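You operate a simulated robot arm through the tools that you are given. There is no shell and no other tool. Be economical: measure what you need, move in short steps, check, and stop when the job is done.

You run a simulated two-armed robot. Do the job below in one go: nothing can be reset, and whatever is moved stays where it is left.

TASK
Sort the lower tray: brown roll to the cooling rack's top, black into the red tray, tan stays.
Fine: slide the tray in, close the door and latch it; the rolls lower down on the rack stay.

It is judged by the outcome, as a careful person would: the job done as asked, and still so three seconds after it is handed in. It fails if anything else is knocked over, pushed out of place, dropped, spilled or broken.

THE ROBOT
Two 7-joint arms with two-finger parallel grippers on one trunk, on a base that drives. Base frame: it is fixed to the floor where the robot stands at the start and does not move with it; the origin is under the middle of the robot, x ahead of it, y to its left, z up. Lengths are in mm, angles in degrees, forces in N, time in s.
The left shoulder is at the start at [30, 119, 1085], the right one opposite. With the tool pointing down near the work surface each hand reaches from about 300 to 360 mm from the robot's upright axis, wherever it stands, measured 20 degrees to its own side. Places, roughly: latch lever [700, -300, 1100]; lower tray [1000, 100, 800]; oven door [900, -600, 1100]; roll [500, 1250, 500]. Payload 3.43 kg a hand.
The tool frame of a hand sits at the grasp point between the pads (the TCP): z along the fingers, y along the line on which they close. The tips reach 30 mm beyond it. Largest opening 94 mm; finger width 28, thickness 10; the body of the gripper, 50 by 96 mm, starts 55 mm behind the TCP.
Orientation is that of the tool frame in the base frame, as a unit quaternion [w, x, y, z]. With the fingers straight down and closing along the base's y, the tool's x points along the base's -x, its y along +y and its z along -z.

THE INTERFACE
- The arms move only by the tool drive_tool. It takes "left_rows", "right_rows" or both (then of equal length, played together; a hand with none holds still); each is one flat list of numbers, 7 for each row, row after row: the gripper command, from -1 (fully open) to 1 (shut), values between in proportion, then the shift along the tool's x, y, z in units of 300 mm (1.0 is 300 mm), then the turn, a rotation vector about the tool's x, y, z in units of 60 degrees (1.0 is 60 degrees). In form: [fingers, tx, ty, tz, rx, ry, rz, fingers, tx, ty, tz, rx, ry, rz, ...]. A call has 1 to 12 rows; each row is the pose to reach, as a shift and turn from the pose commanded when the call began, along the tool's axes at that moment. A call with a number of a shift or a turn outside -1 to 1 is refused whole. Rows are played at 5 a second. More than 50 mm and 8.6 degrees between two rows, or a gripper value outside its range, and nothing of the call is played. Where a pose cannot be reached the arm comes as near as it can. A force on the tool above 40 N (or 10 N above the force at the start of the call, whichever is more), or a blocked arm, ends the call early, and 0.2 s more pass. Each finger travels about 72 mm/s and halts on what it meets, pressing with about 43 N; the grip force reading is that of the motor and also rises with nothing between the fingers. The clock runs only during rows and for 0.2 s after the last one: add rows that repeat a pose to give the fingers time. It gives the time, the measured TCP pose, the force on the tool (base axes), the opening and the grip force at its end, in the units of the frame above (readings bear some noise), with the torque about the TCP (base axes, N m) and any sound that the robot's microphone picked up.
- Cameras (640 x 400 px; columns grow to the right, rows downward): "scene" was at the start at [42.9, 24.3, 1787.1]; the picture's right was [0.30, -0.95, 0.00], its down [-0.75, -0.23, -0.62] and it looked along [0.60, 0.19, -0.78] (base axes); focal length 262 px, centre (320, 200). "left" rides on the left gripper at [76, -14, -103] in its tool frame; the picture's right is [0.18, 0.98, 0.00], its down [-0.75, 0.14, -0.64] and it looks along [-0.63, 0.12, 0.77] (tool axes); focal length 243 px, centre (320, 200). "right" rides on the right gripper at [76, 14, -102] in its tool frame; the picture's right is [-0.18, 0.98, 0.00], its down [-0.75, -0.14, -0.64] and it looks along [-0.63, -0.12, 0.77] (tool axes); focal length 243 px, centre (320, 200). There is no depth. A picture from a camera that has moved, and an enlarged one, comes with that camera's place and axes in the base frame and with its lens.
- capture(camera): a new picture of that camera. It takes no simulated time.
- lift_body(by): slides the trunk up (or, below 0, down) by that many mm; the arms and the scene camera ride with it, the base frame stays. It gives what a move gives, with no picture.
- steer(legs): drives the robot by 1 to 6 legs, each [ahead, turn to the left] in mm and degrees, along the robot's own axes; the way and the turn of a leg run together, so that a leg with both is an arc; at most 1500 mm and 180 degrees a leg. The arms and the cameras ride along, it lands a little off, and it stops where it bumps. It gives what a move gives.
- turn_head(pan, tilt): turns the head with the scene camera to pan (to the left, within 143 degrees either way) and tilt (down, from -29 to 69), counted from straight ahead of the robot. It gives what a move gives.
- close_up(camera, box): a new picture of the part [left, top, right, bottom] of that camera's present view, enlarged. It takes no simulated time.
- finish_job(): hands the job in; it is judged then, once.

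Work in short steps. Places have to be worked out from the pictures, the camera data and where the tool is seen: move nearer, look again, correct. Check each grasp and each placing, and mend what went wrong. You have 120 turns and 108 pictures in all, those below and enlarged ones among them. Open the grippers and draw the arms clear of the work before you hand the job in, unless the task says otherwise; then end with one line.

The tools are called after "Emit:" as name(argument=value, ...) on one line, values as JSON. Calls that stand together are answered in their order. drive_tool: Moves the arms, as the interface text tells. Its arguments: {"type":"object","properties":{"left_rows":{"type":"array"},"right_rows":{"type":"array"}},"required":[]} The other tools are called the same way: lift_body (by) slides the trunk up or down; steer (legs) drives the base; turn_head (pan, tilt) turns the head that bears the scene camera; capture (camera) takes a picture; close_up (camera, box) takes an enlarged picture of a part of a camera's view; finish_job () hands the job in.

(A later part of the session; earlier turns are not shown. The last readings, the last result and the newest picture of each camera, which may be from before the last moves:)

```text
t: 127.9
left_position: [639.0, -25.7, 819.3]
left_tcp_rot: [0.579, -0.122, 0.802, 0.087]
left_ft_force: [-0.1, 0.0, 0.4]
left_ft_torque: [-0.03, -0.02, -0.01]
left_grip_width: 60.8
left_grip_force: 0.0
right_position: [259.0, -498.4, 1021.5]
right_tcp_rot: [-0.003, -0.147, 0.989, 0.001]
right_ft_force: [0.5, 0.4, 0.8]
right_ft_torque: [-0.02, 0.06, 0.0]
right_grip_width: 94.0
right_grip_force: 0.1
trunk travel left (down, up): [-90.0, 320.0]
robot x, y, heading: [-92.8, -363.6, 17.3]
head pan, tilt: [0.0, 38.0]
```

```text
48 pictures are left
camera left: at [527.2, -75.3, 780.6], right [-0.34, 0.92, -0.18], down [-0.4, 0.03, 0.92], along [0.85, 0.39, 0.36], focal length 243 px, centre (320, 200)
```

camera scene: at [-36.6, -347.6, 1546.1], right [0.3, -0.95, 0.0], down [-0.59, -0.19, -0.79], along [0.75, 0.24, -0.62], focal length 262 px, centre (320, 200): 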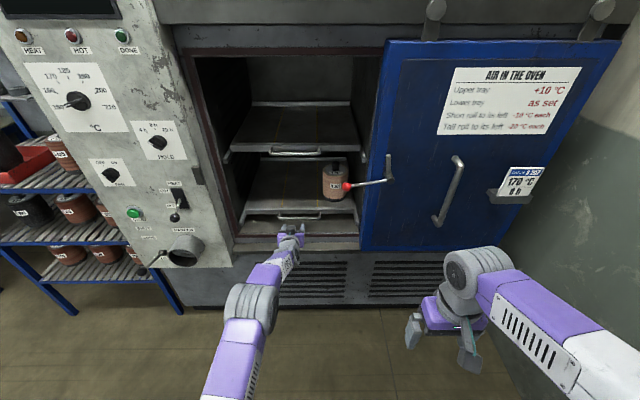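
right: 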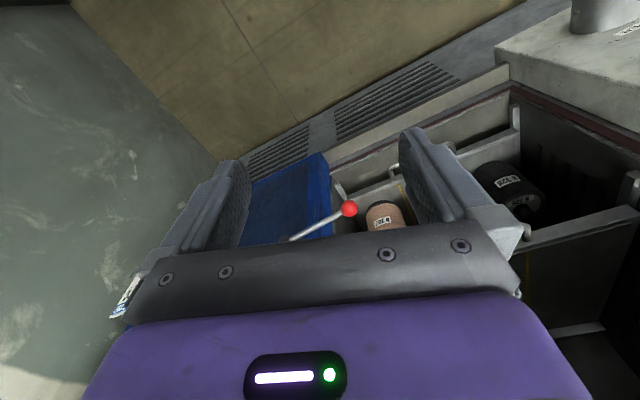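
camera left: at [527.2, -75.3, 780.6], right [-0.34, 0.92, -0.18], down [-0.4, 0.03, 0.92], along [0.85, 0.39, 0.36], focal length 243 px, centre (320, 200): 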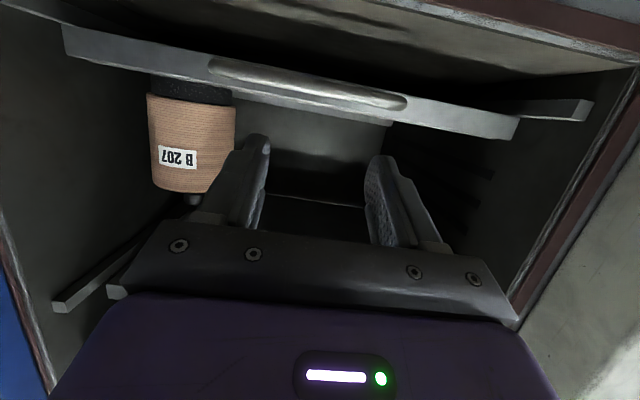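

Bar at ≈(F720, L−233, z767). I move the spread fingertips up just short of the bar.

Emit:
drive_tool(left_rows=[-0.3, 0.05, -0.02, 0.1, 0, 0, 0, -0.3, 0.055, -0.047, 0.2, 0, 0, 0, -0.3, 0.055, -0.047, 0.28, 0, 0, 0])

Emit:
capture(camera="left")

Emit:
close_up(camera="scene", box=[210, 90, 390, 260])

```text
t: 128.7
left_position: [670.1, -25.4, 790.2]
left_tcp_rot: [0.578, -0.123, 0.802, 0.088]
left_ft_force: [0.1, 0.8, 0.0]
left_ft_torque: [0.0, -0.05, 0.04]
left_grip_width: 61.0
left_grip_force: 0.0
left hand out of reach, approached as far as the arm can: row 2, 3
right_position: [258.9, -498.1, 1022.1]
right_tcp_rot: [-0.004, -0.147, 0.989, 0.002]
right_ft_force: [0.5, -0.4, 1.2]
right_ft_torque: [-0.02, -0.03, 0.01]
right_grip_width: 94.0
right_grip_force: 0.0
trunk travel left (down, up): [-90.0, 320.0]
robot x, y, heading: [-88.7, -365.2, 17.6]
head pan, tilt: [0.0, 38.0]
```

```text
47 pictures are left
camera left: at [557.3, -74.7, 751.1], right [-0.35, 0.92, -0.18], down [-0.4, 0.02, 0.92], along [0.85, 0.39, 0.36], focal length 243 px, centre (320, 200)
```

left: 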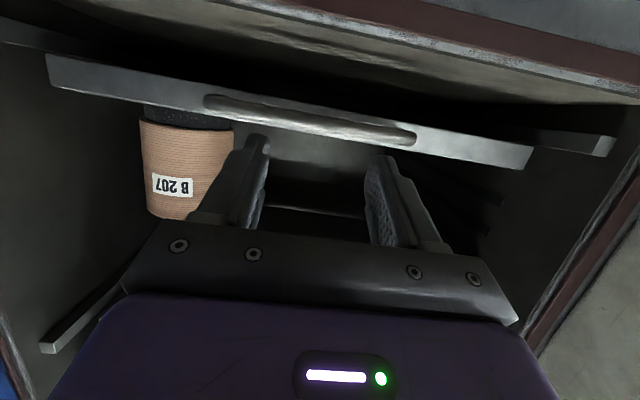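

```text
2.35 times, centred on (300, 175) of scene
camera zoom: at [-37.8, -347.9, 1546.1], right [0.3, -0.95, 0.0], down [-0.59, -0.19, -0.79], along [0.75, 0.24, -0.62], focal length 616 px, centre (367, 259)
```

zoom: 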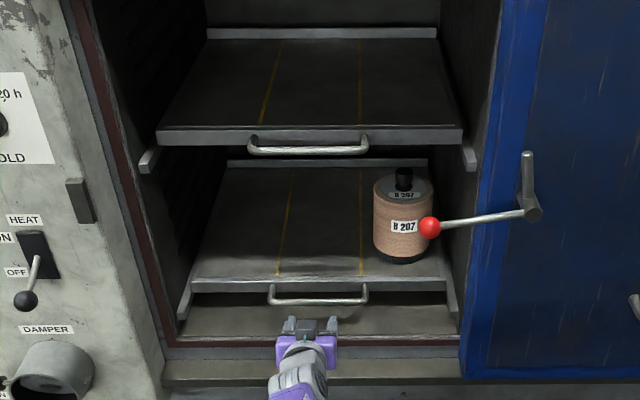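

Both trays look equally deep already. I still give the lower one a gentle nudge to be sure it's home: drive 45 closer, drop 14 mm, then press forward.

Emit:
steer(legs=[[45, 0]])

Emit:
drive_tool(left_rows=[-0.3, 0.04, 0, 0.013, 0, 0, 0, -0.3, 0.033, 0, 0.04, 0, 0, 0, -0.3, 0.026, 0, 0.06, 0, 0, 0, -0.3, 0.02, 0, 0.08, 0, 0, 0, -0.3, 0.02, 0, 0.08, 0, 0, 0])

Emit:
capture(camera="left")

```text
t: 129.6
left_position: [712.5, -10.0, 788.9]
left_tcp_rot: [0.578, -0.124, 0.802, 0.089]
left_ft_force: [0.4, -0.5, 0.5]
left_ft_torque: [0.03, -0.01, -0.02]
left_grip_width: 61.1
left_grip_force: 0.0
right_position: [302.2, -485.0, 1021.2]
right_tcp_rot: [-0.003, -0.147, 0.989, 0.001]
right_ft_force: [0.7, -0.6, 0.2]
right_ft_torque: [-0.01, 0.05, 0.01]
right_grip_width: 93.9
right_grip_force: 0.1
trunk travel left (down, up): [-90.0, 320.0]
robot x, y, heading: [-50.1, -348.7, 17.6]
head pan, tilt: [0.0, 38.0]
```

```text
t: 130.8
left_position: [710.9, -12.1, 777.1]
left_tcp_rot: [0.578, -0.123, 0.802, 0.088]
left_ft_force: [-0.4, 0.1, 0.2]
left_ft_torque: [0.01, -0.02, -0.01]
left_grip_width: 61.0
left_grip_force: 0.1
left hand out of reach, approached as far as the arm can: row 2, 3, 4, 5
right_position: [302.4, -484.5, 1020.7]
right_tcp_rot: [-0.003, -0.146, 0.989, 0.002]
right_ft_force: [0.5, -0.7, 0.2]
right_ft_torque: [0.0, -0.03, 0.0]
right_grip_width: 93.9
right_grip_force: 0.0
trunk travel left (down, up): [-90.0, 320.0]
robot x, y, heading: [-47.9, -355.7, 17.8]
head pan, tilt: [0.0, 38.0]
```

```text
45 pictures are left
camera left: at [600.1, -61.5, 738.5], right [-0.35, 0.92, -0.18], down [-0.4, 0.02, 0.92], along [0.85, 0.39, 0.36], focal length 243 px, centre (320, 200)
```

left: 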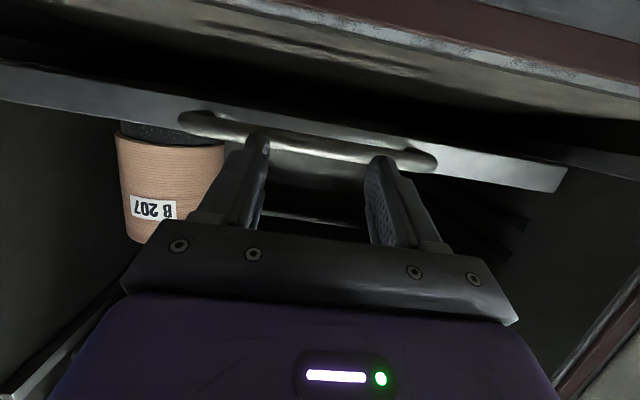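

The fingertips are ~10 mm from the bar but the arm is at its limit. I retract 60, drive 50, then push with the arm.

Emit:
drive_tool(left_rows=[-0.3, 0.031, 0, -0.095, 0, 0, 0, -0.3, 0.062, 0, -0.19, 0, 0, 0])

Emit:
steer(legs=[[55, 0]])

Emit:
drive_tool(left_rows=[-0.3, -0.007, 0, 0.02, 0, 0, 0, -0.3, -0.014, 0, 0.04, 0, 0, 0, -0.3, -0.02, 0, 0.06, 0, 0, 0, -0.3, -0.027, 0, 0.08, 0, 0, 0, -0.3, -0.034, 0, 0.1, 0, 0, 0])

Emit:
capture(camera="left")

```text
t: 131.4
left_position: [695.5, 7.0, 779.7]
left_tcp_rot: [0.576, -0.142, 0.796, 0.119]
left_ft_force: [-0.2, 0.2, -0.3]
left_ft_torque: [0.0, -0.01, -0.01]
left_grip_width: 61.1
left_grip_force: 0.0
left hand out of reach, approached as far as the arm can: row 1, 2
right_position: [301.7, -485.9, 1022.5]
right_tcp_rot: [-0.004, -0.147, 0.989, 0.001]
right_ft_force: [0.7, -1.0, -0.7]
right_ft_torque: [-0.02, -0.02, -0.03]
right_grip_width: 94.2
right_grip_force: 0.0
trunk travel left (down, up): [-90.0, 320.0]
robot x, y, heading: [-51.7, -356.8, 17.4]
head pan, tilt: [0.0, 38.0]
```

```text
t: 132.3
left_position: [722.5, 13.9, 782.0]
left_tcp_rot: [0.574, -0.139, 0.799, 0.116]
left_ft_force: [-37.3, -8.1, 12.8]
left_ft_torque: [-0.48, 0.06, -1.28]
left_grip_width: 57.4
left_grip_force: 0.1
right_position: [329.6, -474.5, 1021.9]
right_tcp_rot: [-0.002, -0.148, 0.989, 0.002]
right_ft_force: [-1.4, -0.6, -0.9]
right_ft_torque: [-0.02, 0.01, 0.0]
right_grip_width: 94.0
right_grip_force: 0.1
trunk travel left (down, up): [-90.0, 320.0]
robot x, y, heading: [-17.0, -344.5, 17.9]
head pan, tilt: [0.0, 38.0]
stopped in leg 1: the force on the tool passed its limit at 303 N (the readings are from after the stop); the commanded pose is now the measured one
```

```text
t: 132.6
left_position: [722.0, 12.7, 780.7]
left_tcp_rot: [0.573, -0.14, 0.799, 0.116]
left_ft_force: [-38.7, -9.1, 14.1]
left_ft_torque: [-0.47, 0.05, -1.4]
left_grip_width: 57.9
left_grip_force: 0.1
right_position: [330.1, -474.1, 1020.2]
right_tcp_rot: [-0.003, -0.149, 0.989, 0.002]
right_ft_force: [-0.3, 0.2, -0.3]
right_ft_torque: [0.01, 0.0, 0.01]
right_grip_width: 94.1
right_grip_force: 0.0
trunk travel left (down, up): [-90.0, 320.0]
robot x, y, heading: [-16.7, -345.1, 17.6]
head pan, tilt: [0.0, 38.0]
stopped in row 1 (left hand): the force on the tool passed its limit at 54 N (the readings are from after the stop); the commanded pose is now the measured one
```

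```text
44 pictures are left
camera left: at [614.1, -42.6, 742.3], right [-0.41, 0.9, -0.15], down [-0.39, -0.02, 0.92], along [0.83, 0.44, 0.36], focal length 243 px, centre (320, 200)
```

left: 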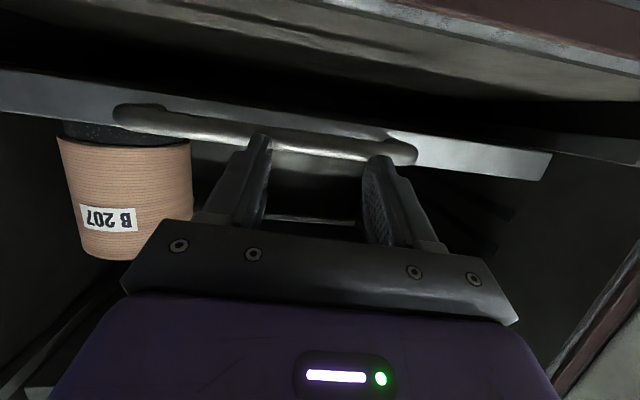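

The bar is against a hard stop — the tray is home, tan upright. I back away and check.

Emit:
steer(legs=[[-200, 0]])

Emit:
close_up(camera="scene", box=[210, 60, 450, 260])

```text
t: 134.2
left_position: [533.4, -46.7, 777.7]
left_tcp_rot: [0.571, -0.142, 0.8, 0.117]
left_ft_force: [-1.0, -0.4, -1.0]
left_ft_torque: [0.02, 0.02, 0.01]
left_grip_width: 61.2
left_grip_force: 0.0
right_position: [141.5, -535.2, 1020.2]
right_tcp_rot: [-0.004, -0.149, 0.989, 0.001]
right_ft_force: [-0.5, -1.4, -0.3]
right_ft_torque: [0.03, -0.04, 0.02]
right_grip_width: 94.2
right_grip_force: 0.1
trunk travel left (down, up): [-90.0, 320.0]
robot x, y, heading: [-208.8, -402.0, 17.5]
head pan, tilt: [0.0, 38.0]
```

```text
2.00 times, centred on (330, 160) of scene
camera zoom: at [-156.3, -385.7, 1546.2], right [0.3, -0.95, 0.0], down [-0.59, -0.19, -0.79], along [0.75, 0.24, -0.61], focal length 524 px, centre (300, 280)
```

zoom: 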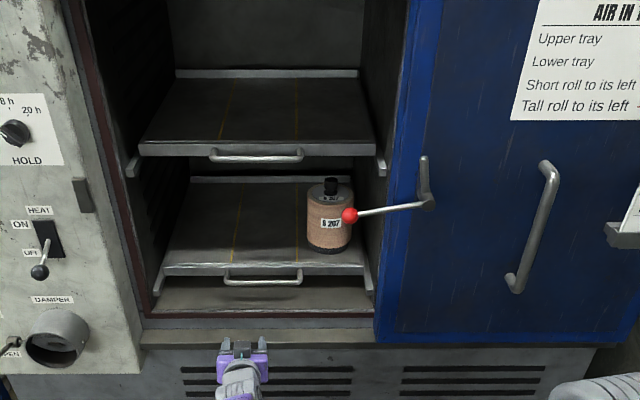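

Tray home, tan in place. Next the sliding door: handle bar ≈(F589, L−757, z 850–1137), to travel ~555 mm left. I need to shift my base ~240 mm right by a diagonal reverse; first a look behind.

Emit:
turn_head(pan=-143, tilt=35)

Emit:
capture(camera="scene")

```text
t: 136.5
left_position: [533.9, -44.9, 778.1]
left_tcp_rot: [0.57, -0.141, 0.801, 0.116]
left_ft_force: [-0.4, 0.7, -0.1]
left_ft_torque: [0.01, -0.03, -0.01]
left_grip_width: 61.0
left_grip_force: 0.1
right_position: [142.3, -534.8, 1020.6]
right_tcp_rot: [-0.004, -0.148, 0.989, 0.002]
right_ft_force: [0.3, 0.1, -0.6]
right_ft_torque: [0.0, 0.01, -0.01]
right_grip_width: 93.6
right_grip_force: 0.1
trunk travel left (down, up): [-90.0, 320.0]
robot x, y, heading: [-214.5, -404.1, 17.9]
head pan, tilt: [-143.0, 35.0]
```

```text
42 pictures are left
camera scene: at [-288.3, -483.6, 1550.7], right [-0.82, 0.58, 0.0], down [0.33, 0.47, -0.82], along [-0.47, -0.67, -0.57], focal length 262 px, centre (320, 200)
```

scene: 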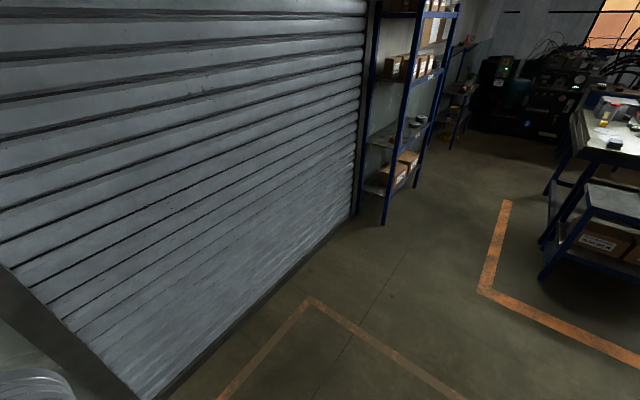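

Clear behind. Diagonal reverse, square up, raise the trunk 220 so the left hand is at handle height.

Emit:
steer(legs=[[0, 40], [-370, 0], [0, -40.3]])

Emit:
lift_body(by=220)

Emit:
turn_head(pan=0, tilt=38)

Emit:
capture(camera="scene")

```text
t: 142.6
left_position: [335.7, -370.4, 776.4]
left_tcp_rot: [0.571, -0.136, 0.802, 0.113]
left_ft_force: [0.5, 0.8, -0.8]
left_ft_torque: [0.0, -0.02, -0.02]
left_grip_width: 60.7
left_grip_force: 0.1
right_position: [-60.2, -853.8, 1020.4]
right_tcp_rot: [-0.005, -0.143, 0.99, 0.001]
right_ft_force: [0.3, 0.2, -0.4]
right_ft_torque: [0.02, 0.0, -0.01]
right_grip_width: 93.9
right_grip_force: 0.1
trunk travel left (down, up): [-90.0, 320.0]
robot x, y, heading: [-409.4, -720.4, 17.0]
head pan, tilt: [-143.0, 35.0]
```

```text
t: 144.9
left_position: [337.5, -370.6, 997.1]
left_tcp_rot: [0.57, -0.137, 0.802, 0.115]
left_ft_force: [0.8, 0.4, 0.5]
left_ft_torque: [-0.01, 0.0, -0.02]
left_grip_width: 61.3
left_grip_force: 0.0
right_position: [-61.2, -854.1, 1240.1]
right_tcp_rot: [-0.004, -0.144, 0.99, 0.001]
right_ft_force: [0.6, 0.3, -0.3]
right_ft_torque: [-0.01, -0.02, -0.02]
right_grip_width: 93.9
right_grip_force: 0.0
trunk travel left (down, up): [-310.0, 100.0]
robot x, y, heading: [-411.3, -720.7, 16.9]
head pan, tilt: [-143.0, 35.0]
```

```text
t: 147.2
left_position: [338.2, -370.7, 996.4]
left_tcp_rot: [0.57, -0.137, 0.802, 0.114]
left_ft_force: [-0.3, -0.1, 0.2]
left_ft_torque: [0.0, -0.01, 0.04]
left_grip_width: 61.1
left_grip_force: 0.1
right_position: [-60.1, -854.1, 1240.0]
right_tcp_rot: [-0.004, -0.143, 0.99, 0.0]
right_ft_force: [-0.5, 0.7, 0.0]
right_ft_torque: [0.02, 0.0, 0.0]
right_grip_width: 94.2
right_grip_force: 0.1
trunk travel left (down, up): [-310.0, 100.0]
robot x, y, heading: [-409.9, -719.4, 17.3]
head pan, tilt: [0.0, 38.0]
```

```text
41 pictures are left
camera scene: at [-356.1, -701.1, 1766.1], right [0.29, -0.96, 0.0], down [-0.59, -0.18, -0.79], along [0.75, 0.23, -0.62], focal length 262 px, centre (320, 200)
```

scene: 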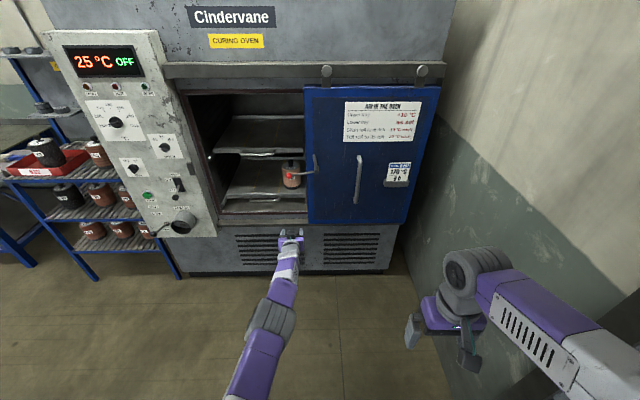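

At F≈−607, L≈−563. I bring the left hand back and across to the handle's line (L≈−757), gripper open.

Emit:
drive_tool(left_rows=[-1, 0.023, -0.121, -0.087, 0.009, 0, 0.003, -1, 0.046, -0.242, -0.174, 0.018, 0, 0.006, -1, 0.069, -0.363, -0.261, 0.027, 0, 0.009, -1, 0.092, -0.484, -0.348, 0.036, 0, 0.012, -1, 0.115, -0.605, -0.435, 0.045, 0, 0.015, -1, 0.138, -0.726, -0.522, 0.054, 0, 0.018, -1, 0.161, -0.847, -0.609, 0.063, 0, 0.021, -1, 0.183, -0.968, -0.697, 0.071, 0, 0.024])

Emit:
capture(camera="left")

Emit:
close_up(camera="scene", box=[240, 80, 460, 240])

```text
t: 149.0
left_position: [235.6, -718.2, 1005.1]
left_tcp_rot: [0.574, -0.105, 0.807, 0.092]
left_ft_force: [0.2, -0.3, 0.5]
left_ft_torque: [0.0, 0.02, 0.03]
left_grip_width: 93.8
left_grip_force: 0.1
right_position: [-60.6, -853.3, 1240.0]
right_tcp_rot: [-0.003, -0.143, 0.99, 0.003]
right_ft_force: [-0.5, 0.0, -0.4]
right_ft_torque: [-0.02, 0.0, 0.0]
right_grip_width: 93.8
right_grip_force: 0.1
trunk travel left (down, up): [-310.0, 100.0]
robot x, y, heading: [-408.2, -722.2, 17.0]
head pan, tilt: [0.0, 38.0]
```

```text
40 pictures are left
camera left: at [121.4, -765.1, 965.9], right [-0.33, 0.93, -0.15], down [-0.38, 0.01, 0.92], along [0.86, 0.36, 0.35], focal length 243 px, centre (320, 200)
```

left: 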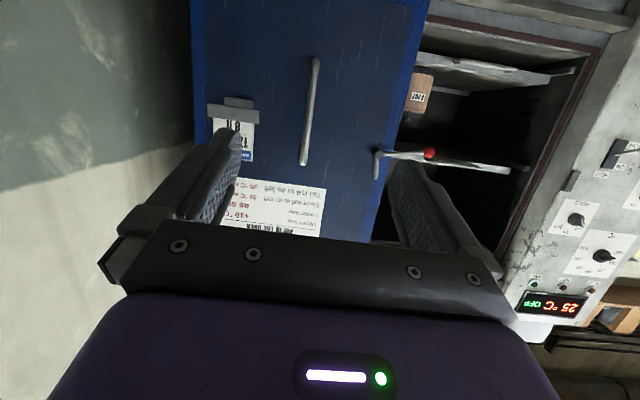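

```text
2.50 times, centred on (350, 160) of scene
camera zoom: at [-356.5, -702.2, 1766.1], right [0.29, -0.96, 0.0], down [-0.59, -0.18, -0.79], along [0.75, 0.23, -0.62], focal length 655 px, centre (245, 300)
```

zoom: 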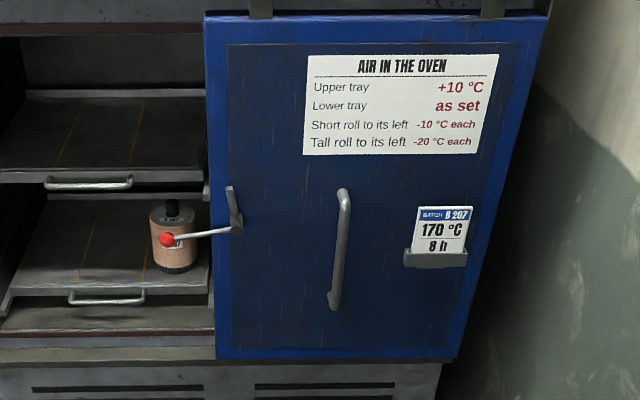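

Handle at L≈−768, hand at L≈−756. Drive 470 ahead, then look again.

Emit:
steer(legs=[[470, 0]])

Emit:
capture(camera="left")

```text
t: 151.8
left_position: [682.6, -582.1, 1003.5]
left_tcp_rot: [0.574, -0.105, 0.807, 0.091]
left_ft_force: [-0.1, -0.1, 0.0]
left_ft_torque: [0.01, 0.02, -0.02]
left_grip_width: 93.8
left_grip_force: 0.1
right_position: [387.2, -716.3, 1239.2]
right_tcp_rot: [-0.004, -0.143, 0.99, 0.001]
right_ft_force: [0.4, -0.8, 0.1]
right_ft_torque: [0.04, 0.05, -0.02]
right_grip_width: 93.8
right_grip_force: 0.0
trunk travel left (down, up): [-310.0, 100.0]
robot x, y, heading: [37.6, -581.5, 17.3]
head pan, tilt: [0.0, 38.0]
```

```text
38 pictures are left
camera left: at [569.2, -627.5, 965.5], right [-0.33, 0.93, -0.15], down [-0.38, 0.01, 0.92], along [0.86, 0.36, 0.35], focal length 243 px, centre (320, 200)
```

left: 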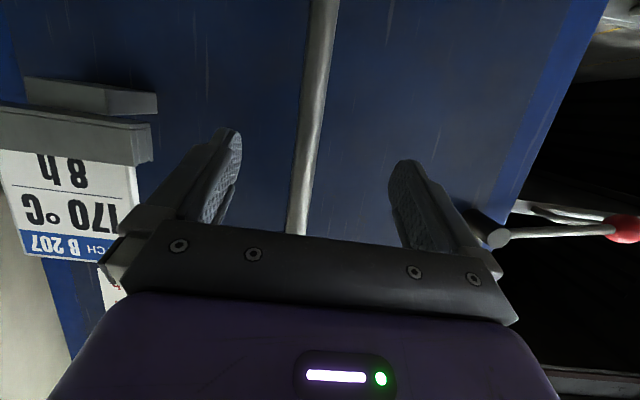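

Bar is centred between the fingers. Advance 90 mm level and look.

Emit:
drive_tool(left_rows=[-1, -0.047, 0, 0.143, 0, 0, 0, -1, -0.093, 0, 0.285, 0, 0, 0])

Emit:
capture(camera="left")

```text
t: 152.4
left_position: [769.3, -555.5, 1000.6]
left_tcp_rot: [0.573, -0.106, 0.808, 0.091]
left_ft_force: [-0.4, 0.3, 0.7]
left_ft_torque: [-0.02, -0.02, 0.02]
left_grip_width: 93.8
left_grip_force: 0.0
right_position: [387.6, -716.2, 1241.0]
right_tcp_rot: [-0.003, -0.142, 0.99, 0.001]
right_ft_force: [0.2, -0.1, 0.0]
right_ft_torque: [-0.01, 0.06, -0.01]
right_grip_width: 94.0
right_grip_force: 0.0
trunk travel left (down, up): [-310.0, 100.0]
robot x, y, heading: [38.3, -583.3, 17.2]
head pan, tilt: [0.0, 38.0]
```

```text
37 pictures are left
camera left: at [656.3, -602.2, 962.5], right [-0.33, 0.93, -0.15], down [-0.38, 0.01, 0.93], along [0.87, 0.36, 0.35], focal length 243 px, centre (320, 200)
```

left: 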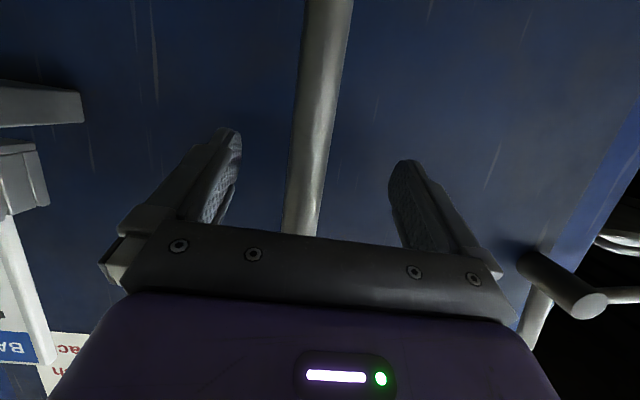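

Bar is ~20 mm ahead of the TCP, inside the fingers' reach. Advance 12 mm more and close.

Emit:
drive_tool(left_rows=[-1, -0.012, 0, 0.038, 0, 0, 0, 0, -0.012, 0, 0.038, 0, 0, 0, 1, -0.012, 0, 0.038, 0, 0, 0, 1, -0.012, 0, 0.038, 0, 0, 0, 1, -0.012, 0, 0.038, 0, 0, 0])

```text
t: 153.6
left_position: [776.2, -550.1, 1001.4]
left_tcp_rot: [0.573, -0.106, 0.807, 0.092]
left_ft_force: [-14.2, -0.1, -1.9]
left_ft_torque: [0.08, -0.6, 0.0]
left_grip_width: 26.1
left_grip_force: 44.6
left hand out of reach, approached as far as the arm can: row 1, 2, 3, 4, 5
right_position: [385.1, -715.9, 1240.3]
right_tcp_rot: [-0.004, -0.142, 0.99, 0.001]
right_ft_force: [0.2, 0.6, -0.1]
right_ft_torque: [-0.01, 0.0, -0.01]
right_grip_width: 94.1
right_grip_force: 0.0
trunk travel left (down, up): [-310.0, 100.0]
robot x, y, heading: [37.8, -582.3, 17.1]
head pan, tilt: [0.0, 38.0]
```

Handle gripped (26 mm). I pull the door left 200 mm and check.

Emit:
drive_tool(left_rows=[1, 0.003, 0.08, -0.001, 0, 0, 0, 1, 0.006, 0.18, -0.003, 0, 0, 0, 1, 0.01, 0.3, -0.004, 0, 0, 0, 1, 0.014, 0.42, -0.006, 0, 0, 0, 1, 0.018, 0.54, -0.008, 0, 0, 0, 1, 0.022, 0.66, -0.01, 0, 0, 0])

Emit:
capture(camera="scene")

```text
t: 155.0
left_position: [715.0, -358.9, 1002.4]
left_tcp_rot: [0.572, -0.109, 0.808, 0.092]
left_ft_force: [-26.6, 9.7, 8.4]
left_ft_torque: [0.1, -0.77, 0.25]
left_grip_width: 26.1
left_grip_force: 44.8
right_position: [381.4, -711.6, 1241.9]
right_tcp_rot: [-0.002, -0.143, 0.99, 0.0]
right_ft_force: [0.4, 0.7, -0.7]
right_ft_torque: [-0.09, 0.01, -0.02]
right_grip_width: 94.3
right_grip_force: 0.0
trunk travel left (down, up): [-310.0, 100.0]
robot x, y, heading: [31.7, -581.2, 17.2]
head pan, tilt: [0.0, 38.0]
stopped in row 6 (left hand): the force on the tool passed its limit at 42 N (the readings are from after the stop); the commanded pose is now the measured one
```

```text
36 pictures are left
camera scene: at [82.5, -558.1, 1766.5], right [0.3, -0.96, 0.0], down [-0.58, -0.18, -0.79], along [0.76, 0.23, -0.61], focal length 262 px, centre (320, 200)
```

scene: 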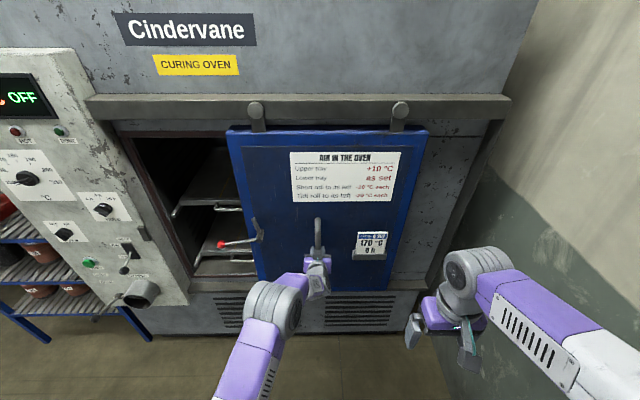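

Door slides well; the stop was mostly me pressing inward. I bias 8 mm outward and continue 210 mm.

Emit:
drive_tool(left_rows=[1, 0.008, 0.0, -0.025, 0, 0, 0, 1, 0.009, 0.06, -0.026, 0, 0, 0, 1, 0.011, 0.14, -0.027, 0, 0, 0, 1, 0.014, 0.24, -0.029, 0, 0, 0, 1, 0.017, 0.34, -0.031, 0, 0, 0, 1, 0.02, 0.44, -0.033, 0, 0, 0, 1, 0.023, 0.54, -0.035, 0, 0, 0, 1, 0.026, 0.64, -0.037, 0, 0, 0, 1, 0.028, 0.7, -0.038, 0, 0, 0])

Emit:
capture(camera="scene")

```text
t: 157.0
left_position: [649.2, -166.5, 1001.1]
left_tcp_rot: [0.573, -0.106, 0.807, 0.092]
left_ft_force: [16.1, 7.4, 13.8]
left_ft_torque: [-0.06, 0.51, 0.23]
left_grip_width: 26.0
left_grip_force: 45.2
right_position: [386.5, -714.7, 1240.2]
right_tcp_rot: [-0.004, -0.143, 0.99, 0.002]
right_ft_force: [0.1, 0.8, -0.9]
right_ft_torque: [-0.02, -0.03, 0.01]
right_grip_width: 93.8
right_grip_force: 0.1
trunk travel left (down, up): [-310.0, 100.0]
robot x, y, heading: [37.4, -579.5, 17.0]
head pan, tilt: [0.0, 38.0]
```

```text
35 pictures are left
camera scene: at [92.0, -562.8, 1766.1], right [0.29, -0.96, 0.0], down [-0.59, -0.18, -0.79], along [0.75, 0.23, -0.62], focal length 262 px, centre (320, 200)
```

scene: 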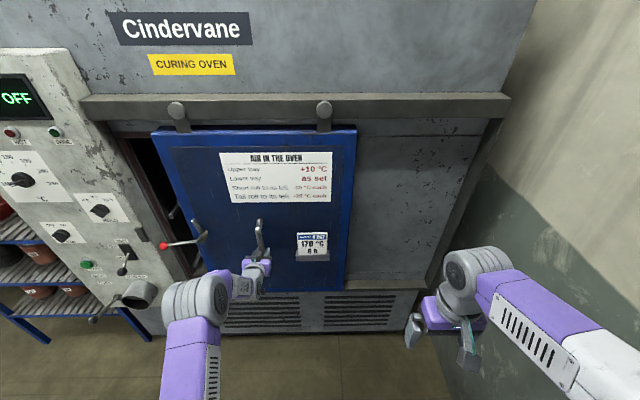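

About 400 mm done. Zoom on lever, keeper and switches before the last part.

Emit:
close_up(camera="scene", box=[80, 180, 260, 300])

```text
3.33 times, centred on (170, 240) of scene
camera zoom: at [92.0, -562.8, 1766.1], right [0.29, -0.96, 0.0], down [-0.59, -0.18, -0.79], along [0.75, 0.23, -0.62], focal length 873 px, centre (820, 67)
```

zoom: 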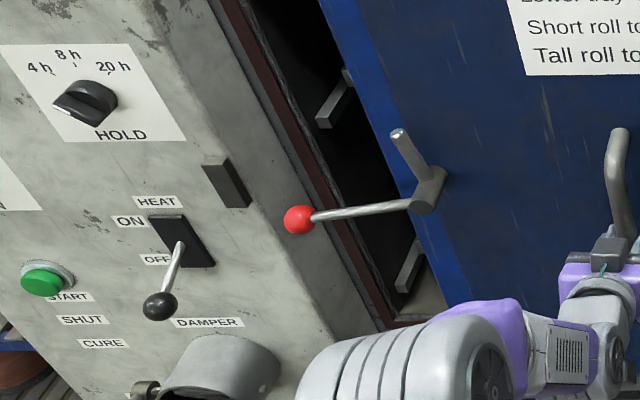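

The knob will end at about L150, z1030 — between the heat switch (z<975) and HOLD dial (z≈1158), so it clears. Continue in smaller steps, 110 mm.

Emit:
drive_tool(left_rows=[1, -0.003, 0.04, 0.012, 0, 0, 0, 1, -0.002, 0.1, 0.011, 0, 0, 0, 1, 0, 0.17, 0.01, 0, 0, 0, 1, 0.002, 0.24, 0.009, 0, 0, 0, 1, 0.004, 0.3, 0.008, 0, 0, 0, 1, 0.006, 0.37, 0.007, 0, 0, 0])

Emit:
close_up(camera="scene", box=[60, 180, 240, 300])

```text
t: 158.4
left_position: [613.9, -51.7, 1001.7]
left_tcp_rot: [0.57, -0.109, 0.809, 0.095]
left_ft_force: [-22.4, 3.4, 8.5]
left_ft_torque: [-0.23, 0.7, -0.13]
left_grip_width: 26.4
left_grip_force: 45.0
right_position: [383.9, -715.9, 1240.4]
right_tcp_rot: [-0.004, -0.143, 0.99, 0.001]
right_ft_force: [-0.3, -1.0, 0.2]
right_ft_torque: [-0.01, 0.03, -0.01]
right_grip_width: 94.0
right_grip_force: 0.2
trunk travel left (down, up): [-310.0, 100.0]
robot x, y, heading: [36.2, -580.9, 17.4]
head pan, tilt: [0.0, 38.0]
```

```text
3.33 times, centred on (150, 240) of scene
camera zoom: at [86.4, -563.0, 1766.2], right [0.29, -0.96, 0.0], down [-0.59, -0.18, -0.79], along [0.75, 0.23, -0.61], focal length 873 px, centre (887, 67)
```

zoom: 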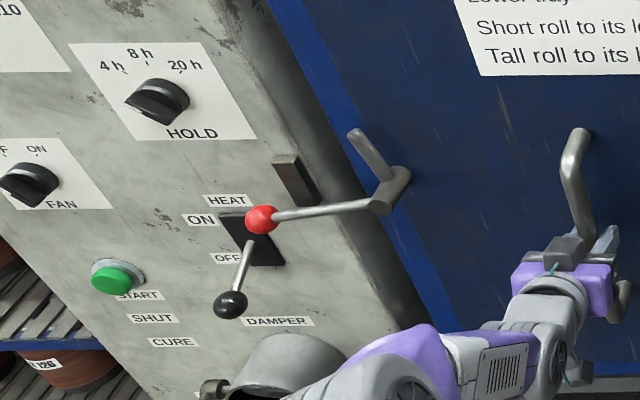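

Knob is passing in front of and above the switch. Ease outward slightly and continue toward the end stop.

Emit:
drive_tool(left_rows=[1, 0.005, 0.02, -0.016, 0, 0, 0, 1, 0.006, 0.06, -0.017, 0, 0, 0, 1, 0.007, 0.1, -0.018, 0, 0, 0, 1, 0.008, 0.14, -0.019, 0, 0, 0, 1, 0.009, 0.18, -0.019, 0, 0, 0, 1, 0.01, 0.22, -0.02, 0, 0, 0])

Emit:
capture(camera="scene")

```text
t: 159.8
left_position: [602.5, -17.7, 1001.5]
left_tcp_rot: [0.573, -0.096, 0.81, 0.081]
left_ft_force: [-5.4, -13.9, 6.4]
left_ft_torque: [-0.06, 1.03, 0.06]
left_grip_width: 26.3
left_grip_force: 44.9
right_position: [384.0, -719.3, 1241.0]
right_tcp_rot: [-0.003, -0.141, 0.99, 0.001]
right_ft_force: [0.4, -0.3, 0.4]
right_ft_torque: [-0.03, -0.05, -0.03]
right_grip_width: 93.8
right_grip_force: 0.0
trunk travel left (down, up): [-310.0, 100.0]
robot x, y, heading: [36.2, -584.9, 16.8]
head pan, tilt: [0.0, 38.0]
stopped in row 6 (left hand): the force on the tool passed its limit at 45 N (the readings are from after the stop); the commanded pose is now the measured one
```

```text
32 pictures are left
camera scene: at [87.5, -565.4, 1766.4], right [0.29, -0.96, 0.0], down [-0.59, -0.18, -0.79], along [0.76, 0.23, -0.61], focal length 262 px, centre (320, 200)
```

scene: 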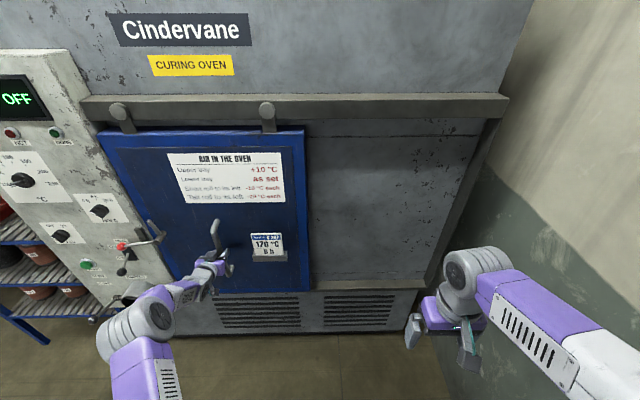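

Total travel 560 mm and a firm stop: door closed. Zoom on the latch.

Emit:
close_up(camera="scene", box=[60, 180, 240, 300])

Emit:
capture(camera="left")

```text
3.33 times, centred on (150, 240) of scene
camera zoom: at [87.5, -565.4, 1766.4], right [0.29, -0.96, 0.0], down [-0.59, -0.18, -0.79], along [0.76, 0.23, -0.61], focal length 873 px, centre (887, 67)
```

zoom: 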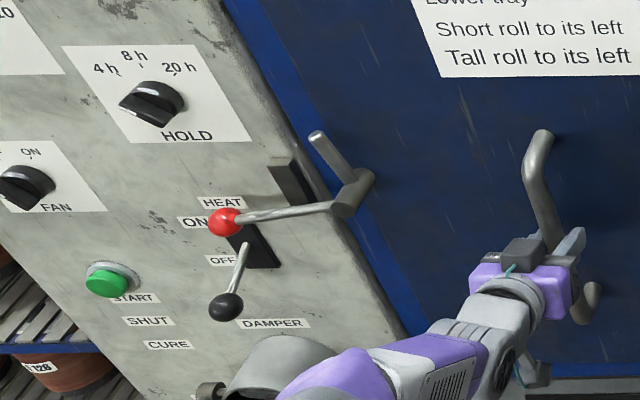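

```text
30 pictures are left
camera left: at [488.3, -61.9, 963.8], right [-0.3, 0.94, -0.15], down [-0.38, 0.03, 0.93], along [0.88, 0.34, 0.34], focal length 243 px, centre (320, 200)
```

left: 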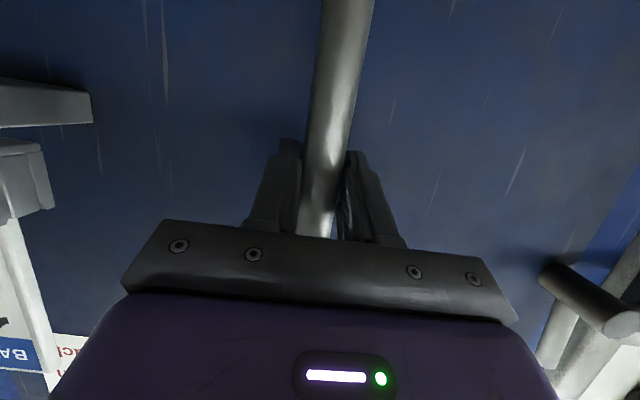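

Closed: the hook stub is beside the keeper. I open the fingers and back straight off the handle.

Emit:
drive_tool(left_rows=[0, 0, 0, 0, 0, 0, 0, -1, 0, 0, 0, 0, 0, 0, -1, 0, 0, 0, 0, 0, 0, -1, 0.02, 0, -0.1, 0, 0, 0, -1, 0.04, 0, -0.2, 0, 0, 0])

Emit:
steer(legs=[[-330, 0]])

Emit:
drive_tool(left_rows=[0, 0, -0.15, 0, 0, 0, 0, 0.5, 0, -0.3, 0, 0, 0, 0, 1, 0, -0.45, 0, 0, 0, 0, 1, 0, -0.57, 0, 0, 0, 0, 1, 0, -0.57, 0, 0, 0, 0])

Emit:
steer(legs=[[0, 90], [490, 0], [0, -89.6]])

Emit:
capture(camera="scene")

```text
t: 161.0
left_position: [542.2, -29.8, 1006.9]
left_tcp_rot: [0.572, -0.098, 0.811, 0.082]
left_ft_force: [-0.3, 0.2, -0.7]
left_ft_torque: [-0.02, -0.01, -0.01]
left_grip_width: 94.0
left_grip_force: 0.1
right_position: [385.0, -718.4, 1240.3]
right_tcp_rot: [-0.004, -0.142, 0.99, 0.002]
right_ft_force: [0.1, -0.7, 0.3]
right_ft_torque: [0.0, 0.01, -0.02]
right_grip_width: 93.9
right_grip_force: 0.1
trunk travel left (down, up): [-310.0, 100.0]
robot x, y, heading: [35.8, -582.4, 16.9]
head pan, tilt: [0.0, 38.0]
```

```text
t: 163.2
left_position: [226.5, -127.8, 1006.6]
left_tcp_rot: [0.571, -0.098, 0.811, 0.082]
left_ft_force: [0.2, 0.3, 0.5]
left_ft_torque: [0.03, -0.03, -0.03]
left_grip_width: 94.1
left_grip_force: 0.0
right_position: [69.1, -813.7, 1240.3]
right_tcp_rot: [-0.003, -0.141, 0.99, 0.002]
right_ft_force: [0.8, -1.0, -1.7]
right_ft_torque: [-0.01, 0.02, 0.0]
right_grip_width: 93.9
right_grip_force: 0.1
trunk travel left (down, up): [-310.0, 100.0]
robot x, y, heading: [-279.5, -675.4, 16.9]
head pan, tilt: [0.0, 38.0]
```

```text
t: 164.4
left_position: [270.9, -290.7, 1001.8]
left_tcp_rot: [0.57, -0.098, 0.811, 0.082]
left_ft_force: [0.7, -1.2, -0.1]
left_ft_torque: [-0.02, 0.05, 0.0]
left_grip_width: 0.1
left_grip_force: 32.8
right_position: [69.3, -812.9, 1241.0]
right_tcp_rot: [-0.005, -0.142, 0.99, 0.001]
right_ft_force: [0.6, -0.4, 0.5]
right_ft_torque: [-0.05, -0.01, 0.02]
right_grip_width: 93.9
right_grip_force: 0.0
trunk travel left (down, up): [-310.0, 100.0]
robot x, y, heading: [-283.6, -676.2, 17.0]
head pan, tilt: [0.0, 38.0]
```

```text
t: 174.9
left_position: [119.3, 178.8, 1001.7]
left_tcp_rot: [0.571, -0.102, 0.81, 0.085]
left_ft_force: [0.0, 0.3, -0.5]
left_ft_torque: [0.01, 0.02, 0.02]
left_grip_width: 0.0
left_grip_force: 32.8
right_position: [-77.1, -347.6, 1240.0]
right_tcp_rot: [-0.005, -0.147, 0.989, 0.001]
right_ft_force: [-0.5, 0.3, 0.3]
right_ft_torque: [0.03, 0.01, 0.03]
right_grip_width: 94.0
right_grip_force: 0.1
trunk travel left (down, up): [-310.0, 100.0]
robot x, y, heading: [-426.0, -215.5, 17.4]
head pan, tilt: [0.0, 38.0]
```

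```text
29 pictures are left
camera scene: at [-372.7, -196.7, 1766.1], right [0.3, -0.95, 0.0], down [-0.59, -0.19, -0.79], along [0.75, 0.24, -0.62], focal length 262 px, centre (320, 200)
```

scene: 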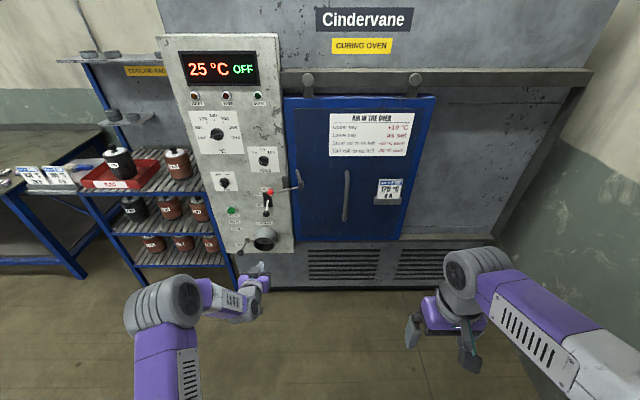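

Now well placed. Zoom on the latch for measurements, and use the left camera too.

Emit:
close_up(camera="scene", box=[220, 140, 340, 260])

Emit:
capture(camera="left")

```text
3.33 times, centred on (280, 200) of scene
camera zoom: at [-372.7, -196.7, 1766.1], right [0.3, -0.95, 0.0], down [-0.59, -0.19, -0.79], along [0.75, 0.24, -0.62], focal length 873 px, centre (453, 200)
```

zoom: 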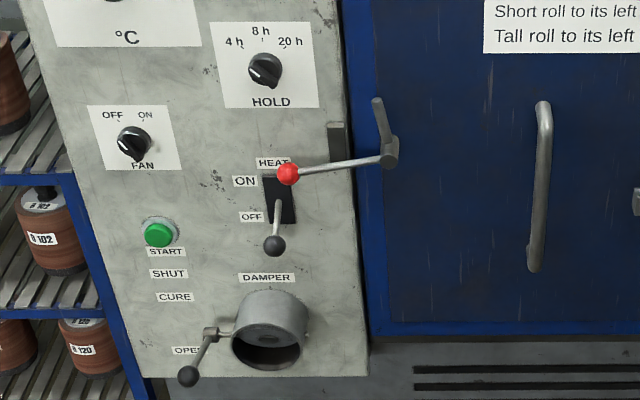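

```text
27 pictures are left
camera left: at [5.3, 133.6, 965.5], right [-0.32, 0.94, -0.15], down [-0.37, 0.02, 0.93], along [0.87, 0.35, 0.34], focal length 243 px, centre (320, 200)
```

left: 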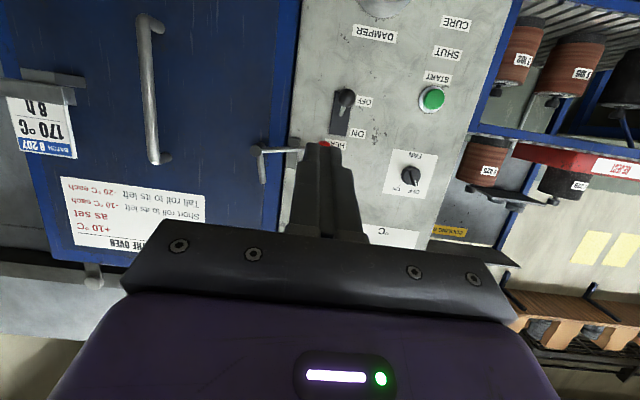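

Pivot ≈(F580, L22, z1063), knob ≈(L162, z1035), arm radius 143. I'll press the arm down with closed fingers along its arc. Raise the trunk 76 mm and drive 350 closer, staying above the arm.

Emit:
lift_body(by=78)

Emit:
steer(legs=[[350, 0]])

Emit:
capture(camera="left")

Emit:
close_up(camera="scene", box=[140, 170, 340, 320])

```text
t: 176.1
left_position: [121.0, 179.9, 1080.0]
left_tcp_rot: [0.57, -0.103, 0.81, 0.086]
left_ft_force: [-0.1, 0.7, -1.2]
left_ft_torque: [0.0, 0.01, 0.02]
left_grip_width: 0.0
left_grip_force: 32.9
right_position: [-75.6, -346.7, 1317.0]
right_tcp_rot: [-0.004, -0.148, 0.989, 0.001]
right_ft_force: [0.2, 1.0, 0.4]
right_ft_torque: [0.01, 0.0, 0.01]
right_grip_width: 93.8
right_grip_force: 0.1
trunk travel left (down, up): [-388.0, 22.0]
robot x, y, heading: [-427.9, -214.1, 17.8]
head pan, tilt: [0.0, 38.0]
```

```text
t: 178.4
left_position: [454.4, 286.3, 1080.8]
left_tcp_rot: [0.57, -0.104, 0.811, 0.086]
left_ft_force: [-0.5, -0.7, -0.6]
left_ft_torque: [0.0, 0.01, 0.0]
left_grip_width: 0.0
left_grip_force: 33.5
right_position: [259.4, -240.6, 1317.2]
right_tcp_rot: [-0.005, -0.147, 0.989, 0.0]
right_ft_force: [0.2, -0.6, -0.6]
right_ft_torque: [-0.01, 0.02, 0.01]
right_grip_width: 93.9
right_grip_force: 0.0
trunk travel left (down, up): [-388.0, 22.0]
robot x, y, heading: [-92.7, -108.9, 17.7]
head pan, tilt: [0.0, 38.0]
```

```text
26 pictures are left
camera left: at [340.5, 239.9, 1043.5], right [-0.32, 0.94, -0.15], down [-0.37, 0.02, 0.93], along [0.87, 0.35, 0.34], focal length 243 px, centre (320, 200)
```

left: 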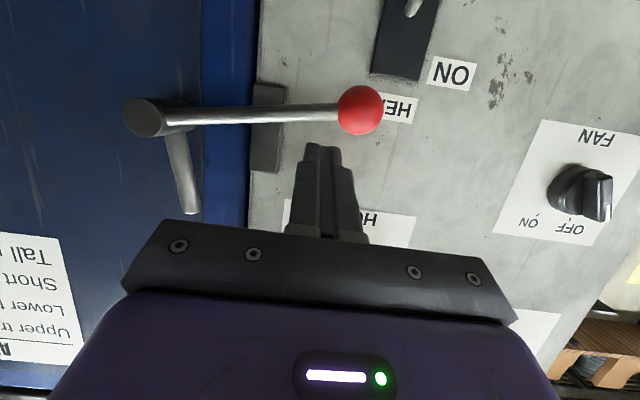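

```text
2.67 times, centred on (240, 245) of scene
camera zoom: at [-37.6, -90.2, 1844.1], right [0.3, -0.95, 0.0], down [-0.59, -0.19, -0.79], along [0.75, 0.24, -0.62], focal length 698 px, centre (533, 80)
```

zoom: 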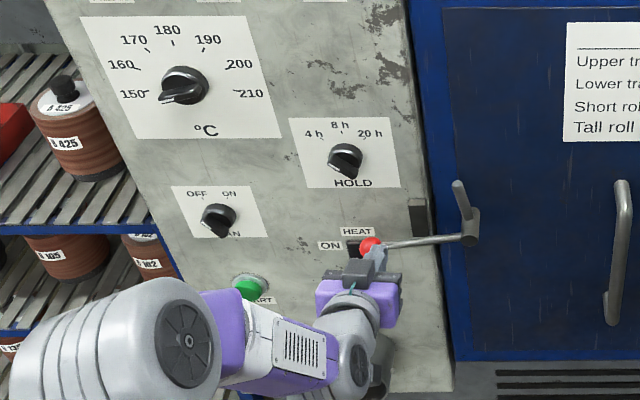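

Fingertips are above the arm, 43 mm short. Advance to put them over the lever arm, and look.

Emit:
drive_tool(left_rows=[1, -0.024, -0.004, 0.068, 0, 0, 0, 1, -0.048, -0.008, 0.135, 0, 0, 0])

Emit:
capture(camera="left")

```text
t: 179.0
left_position: [496.8, 294.5, 1080.3]
left_tcp_rot: [0.569, -0.102, 0.811, 0.085]
left_ft_force: [0.3, 0.4, -0.5]
left_ft_torque: [0.01, 0.01, 0.01]
left_grip_width: 0.0
left_grip_force: 32.5
right_position: [260.6, -239.4, 1317.5]
right_tcp_rot: [-0.005, -0.147, 0.989, 0.002]
right_ft_force: [0.4, 0.0, 1.4]
right_ft_torque: [-0.03, 0.02, 0.03]
right_grip_width: 94.1
right_grip_force: 0.1
trunk travel left (down, up): [-388.0, 22.0]
robot x, y, heading: [-91.9, -113.5, 17.3]
head pan, tilt: [0.0, 38.0]
```

```text
24 pictures are left
camera left: at [382.9, 248.8, 1043.1], right [-0.32, 0.94, -0.15], down [-0.37, 0.02, 0.93], along [0.87, 0.35, 0.34], focal length 243 px, centre (320, 200)
```

left: 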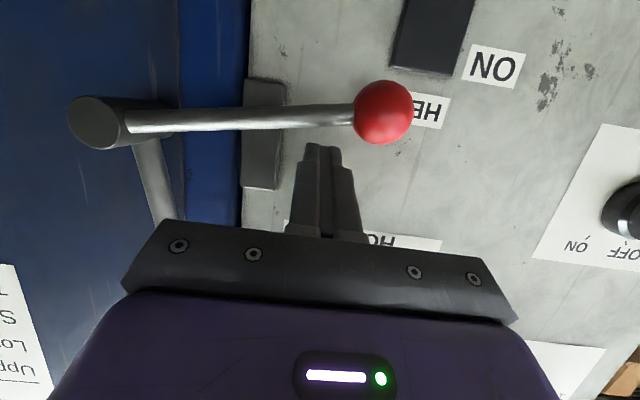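

Fingers sit just over the arm. Push down along the arc to ~45°.

Emit:
drive_tool(left_rows=[1, 0.04, -0.008, 0.014, 0, 0, 0, 1, 0.075, -0.016, 0.027, 0, 0, 0, 1, 0.117, -0.027, 0.042, 0, 0, 0, 1, 0.159, -0.04, 0.058, 0, 0, 0, 1, 0.197, -0.062, 0.072, 0, 0, 0, 1, 0.234, -0.087, 0.087, 0, 0, 0])

Emit:
capture(camera="left")

```text
t: 180.4
left_position: [504.2, 270.8, 1004.7]
left_tcp_rot: [0.57, -0.103, 0.811, 0.085]
left_ft_force: [-0.2, 0.3, -0.4]
left_ft_torque: [0.01, -0.02, 0.03]
left_grip_width: 0.2
left_grip_force: 32.7
right_position: [260.0, -240.7, 1317.3]
right_tcp_rot: [-0.005, -0.146, 0.989, 0.001]
right_ft_force: [0.6, -0.1, 0.0]
right_ft_torque: [0.02, 0.02, 0.0]
right_grip_width: 93.9
right_grip_force: 0.1
trunk travel left (down, up): [-388.0, 22.0]
robot x, y, heading: [-91.5, -107.8, 17.6]
head pan, tilt: [0.0, 38.0]
```

```text
23 pictures are left
camera left: at [389.9, 225.2, 967.6], right [-0.32, 0.94, -0.15], down [-0.37, 0.02, 0.93], along [0.87, 0.35, 0.34], focal length 243 px, centre (320, 200)
```

left: 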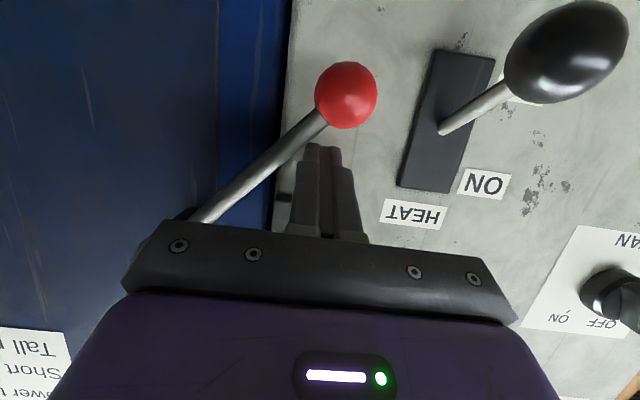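

The lever turns down easily. Continue to about 100°.

Emit:
drive_tool(left_rows=[1, 0.03, -0.03, 0.012, 0, 0, 0, 1, 0.061, -0.065, 0.024, 0, 0, 0, 1, 0.085, -0.105, 0.033, 0, 0, 0, 1, 0.103, -0.145, 0.042, 0, 0, 0, 1, 0.116, -0.19, 0.048, 0, 0, 0, 1, 0.125, -0.235, 0.053, 0, 0, 0, 1, 0.126, -0.27, 0.055, 0, 0, 0])

Emit:
capture(camera="left")

Emit:
close_up(camera="scene", box=[180, 150, 380, 300])

```text
t: 182.0
left_position: [527.2, 197.7, 963.0]
left_tcp_rot: [0.571, -0.105, 0.81, 0.086]
left_ft_force: [-3.9, 7.9, 1.5]
left_ft_torque: [-0.04, -0.08, 0.12]
left_grip_width: 0.2
left_grip_force: 32.9
right_position: [259.2, -238.5, 1318.3]
right_tcp_rot: [-0.004, -0.148, 0.989, 0.001]
right_ft_force: [-0.2, -0.1, 0.3]
right_ft_torque: [-0.02, 0.0, -0.01]
right_grip_width: 94.2
right_grip_force: 0.0
trunk travel left (down, up): [-388.0, 22.0]
robot x, y, heading: [-93.2, -106.7, 17.4]
head pan, tilt: [0.0, 38.0]
```

```text
22 pictures are left
camera left: at [413.7, 151.5, 925.5], right [-0.32, 0.93, -0.15], down [-0.37, 0.02, 0.93], along [0.87, 0.36, 0.34], focal length 243 px, centre (320, 200)
```

left: 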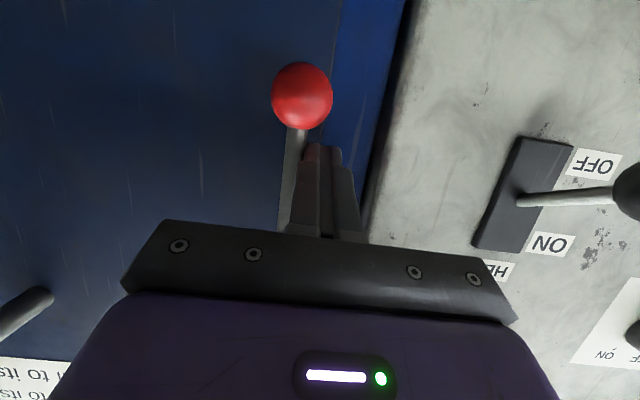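

```text
2.67 times, centred on (280, 225) of scene
camera zoom: at [-38.7, -88.0, 1844.1], right [0.3, -0.95, 0.0], down [-0.59, -0.19, -0.79], along [0.75, 0.24, -0.62], focal length 698 px, centre (427, 133)
```

zoom: 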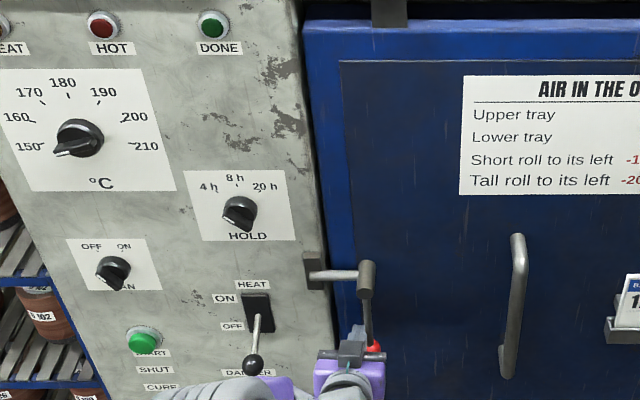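

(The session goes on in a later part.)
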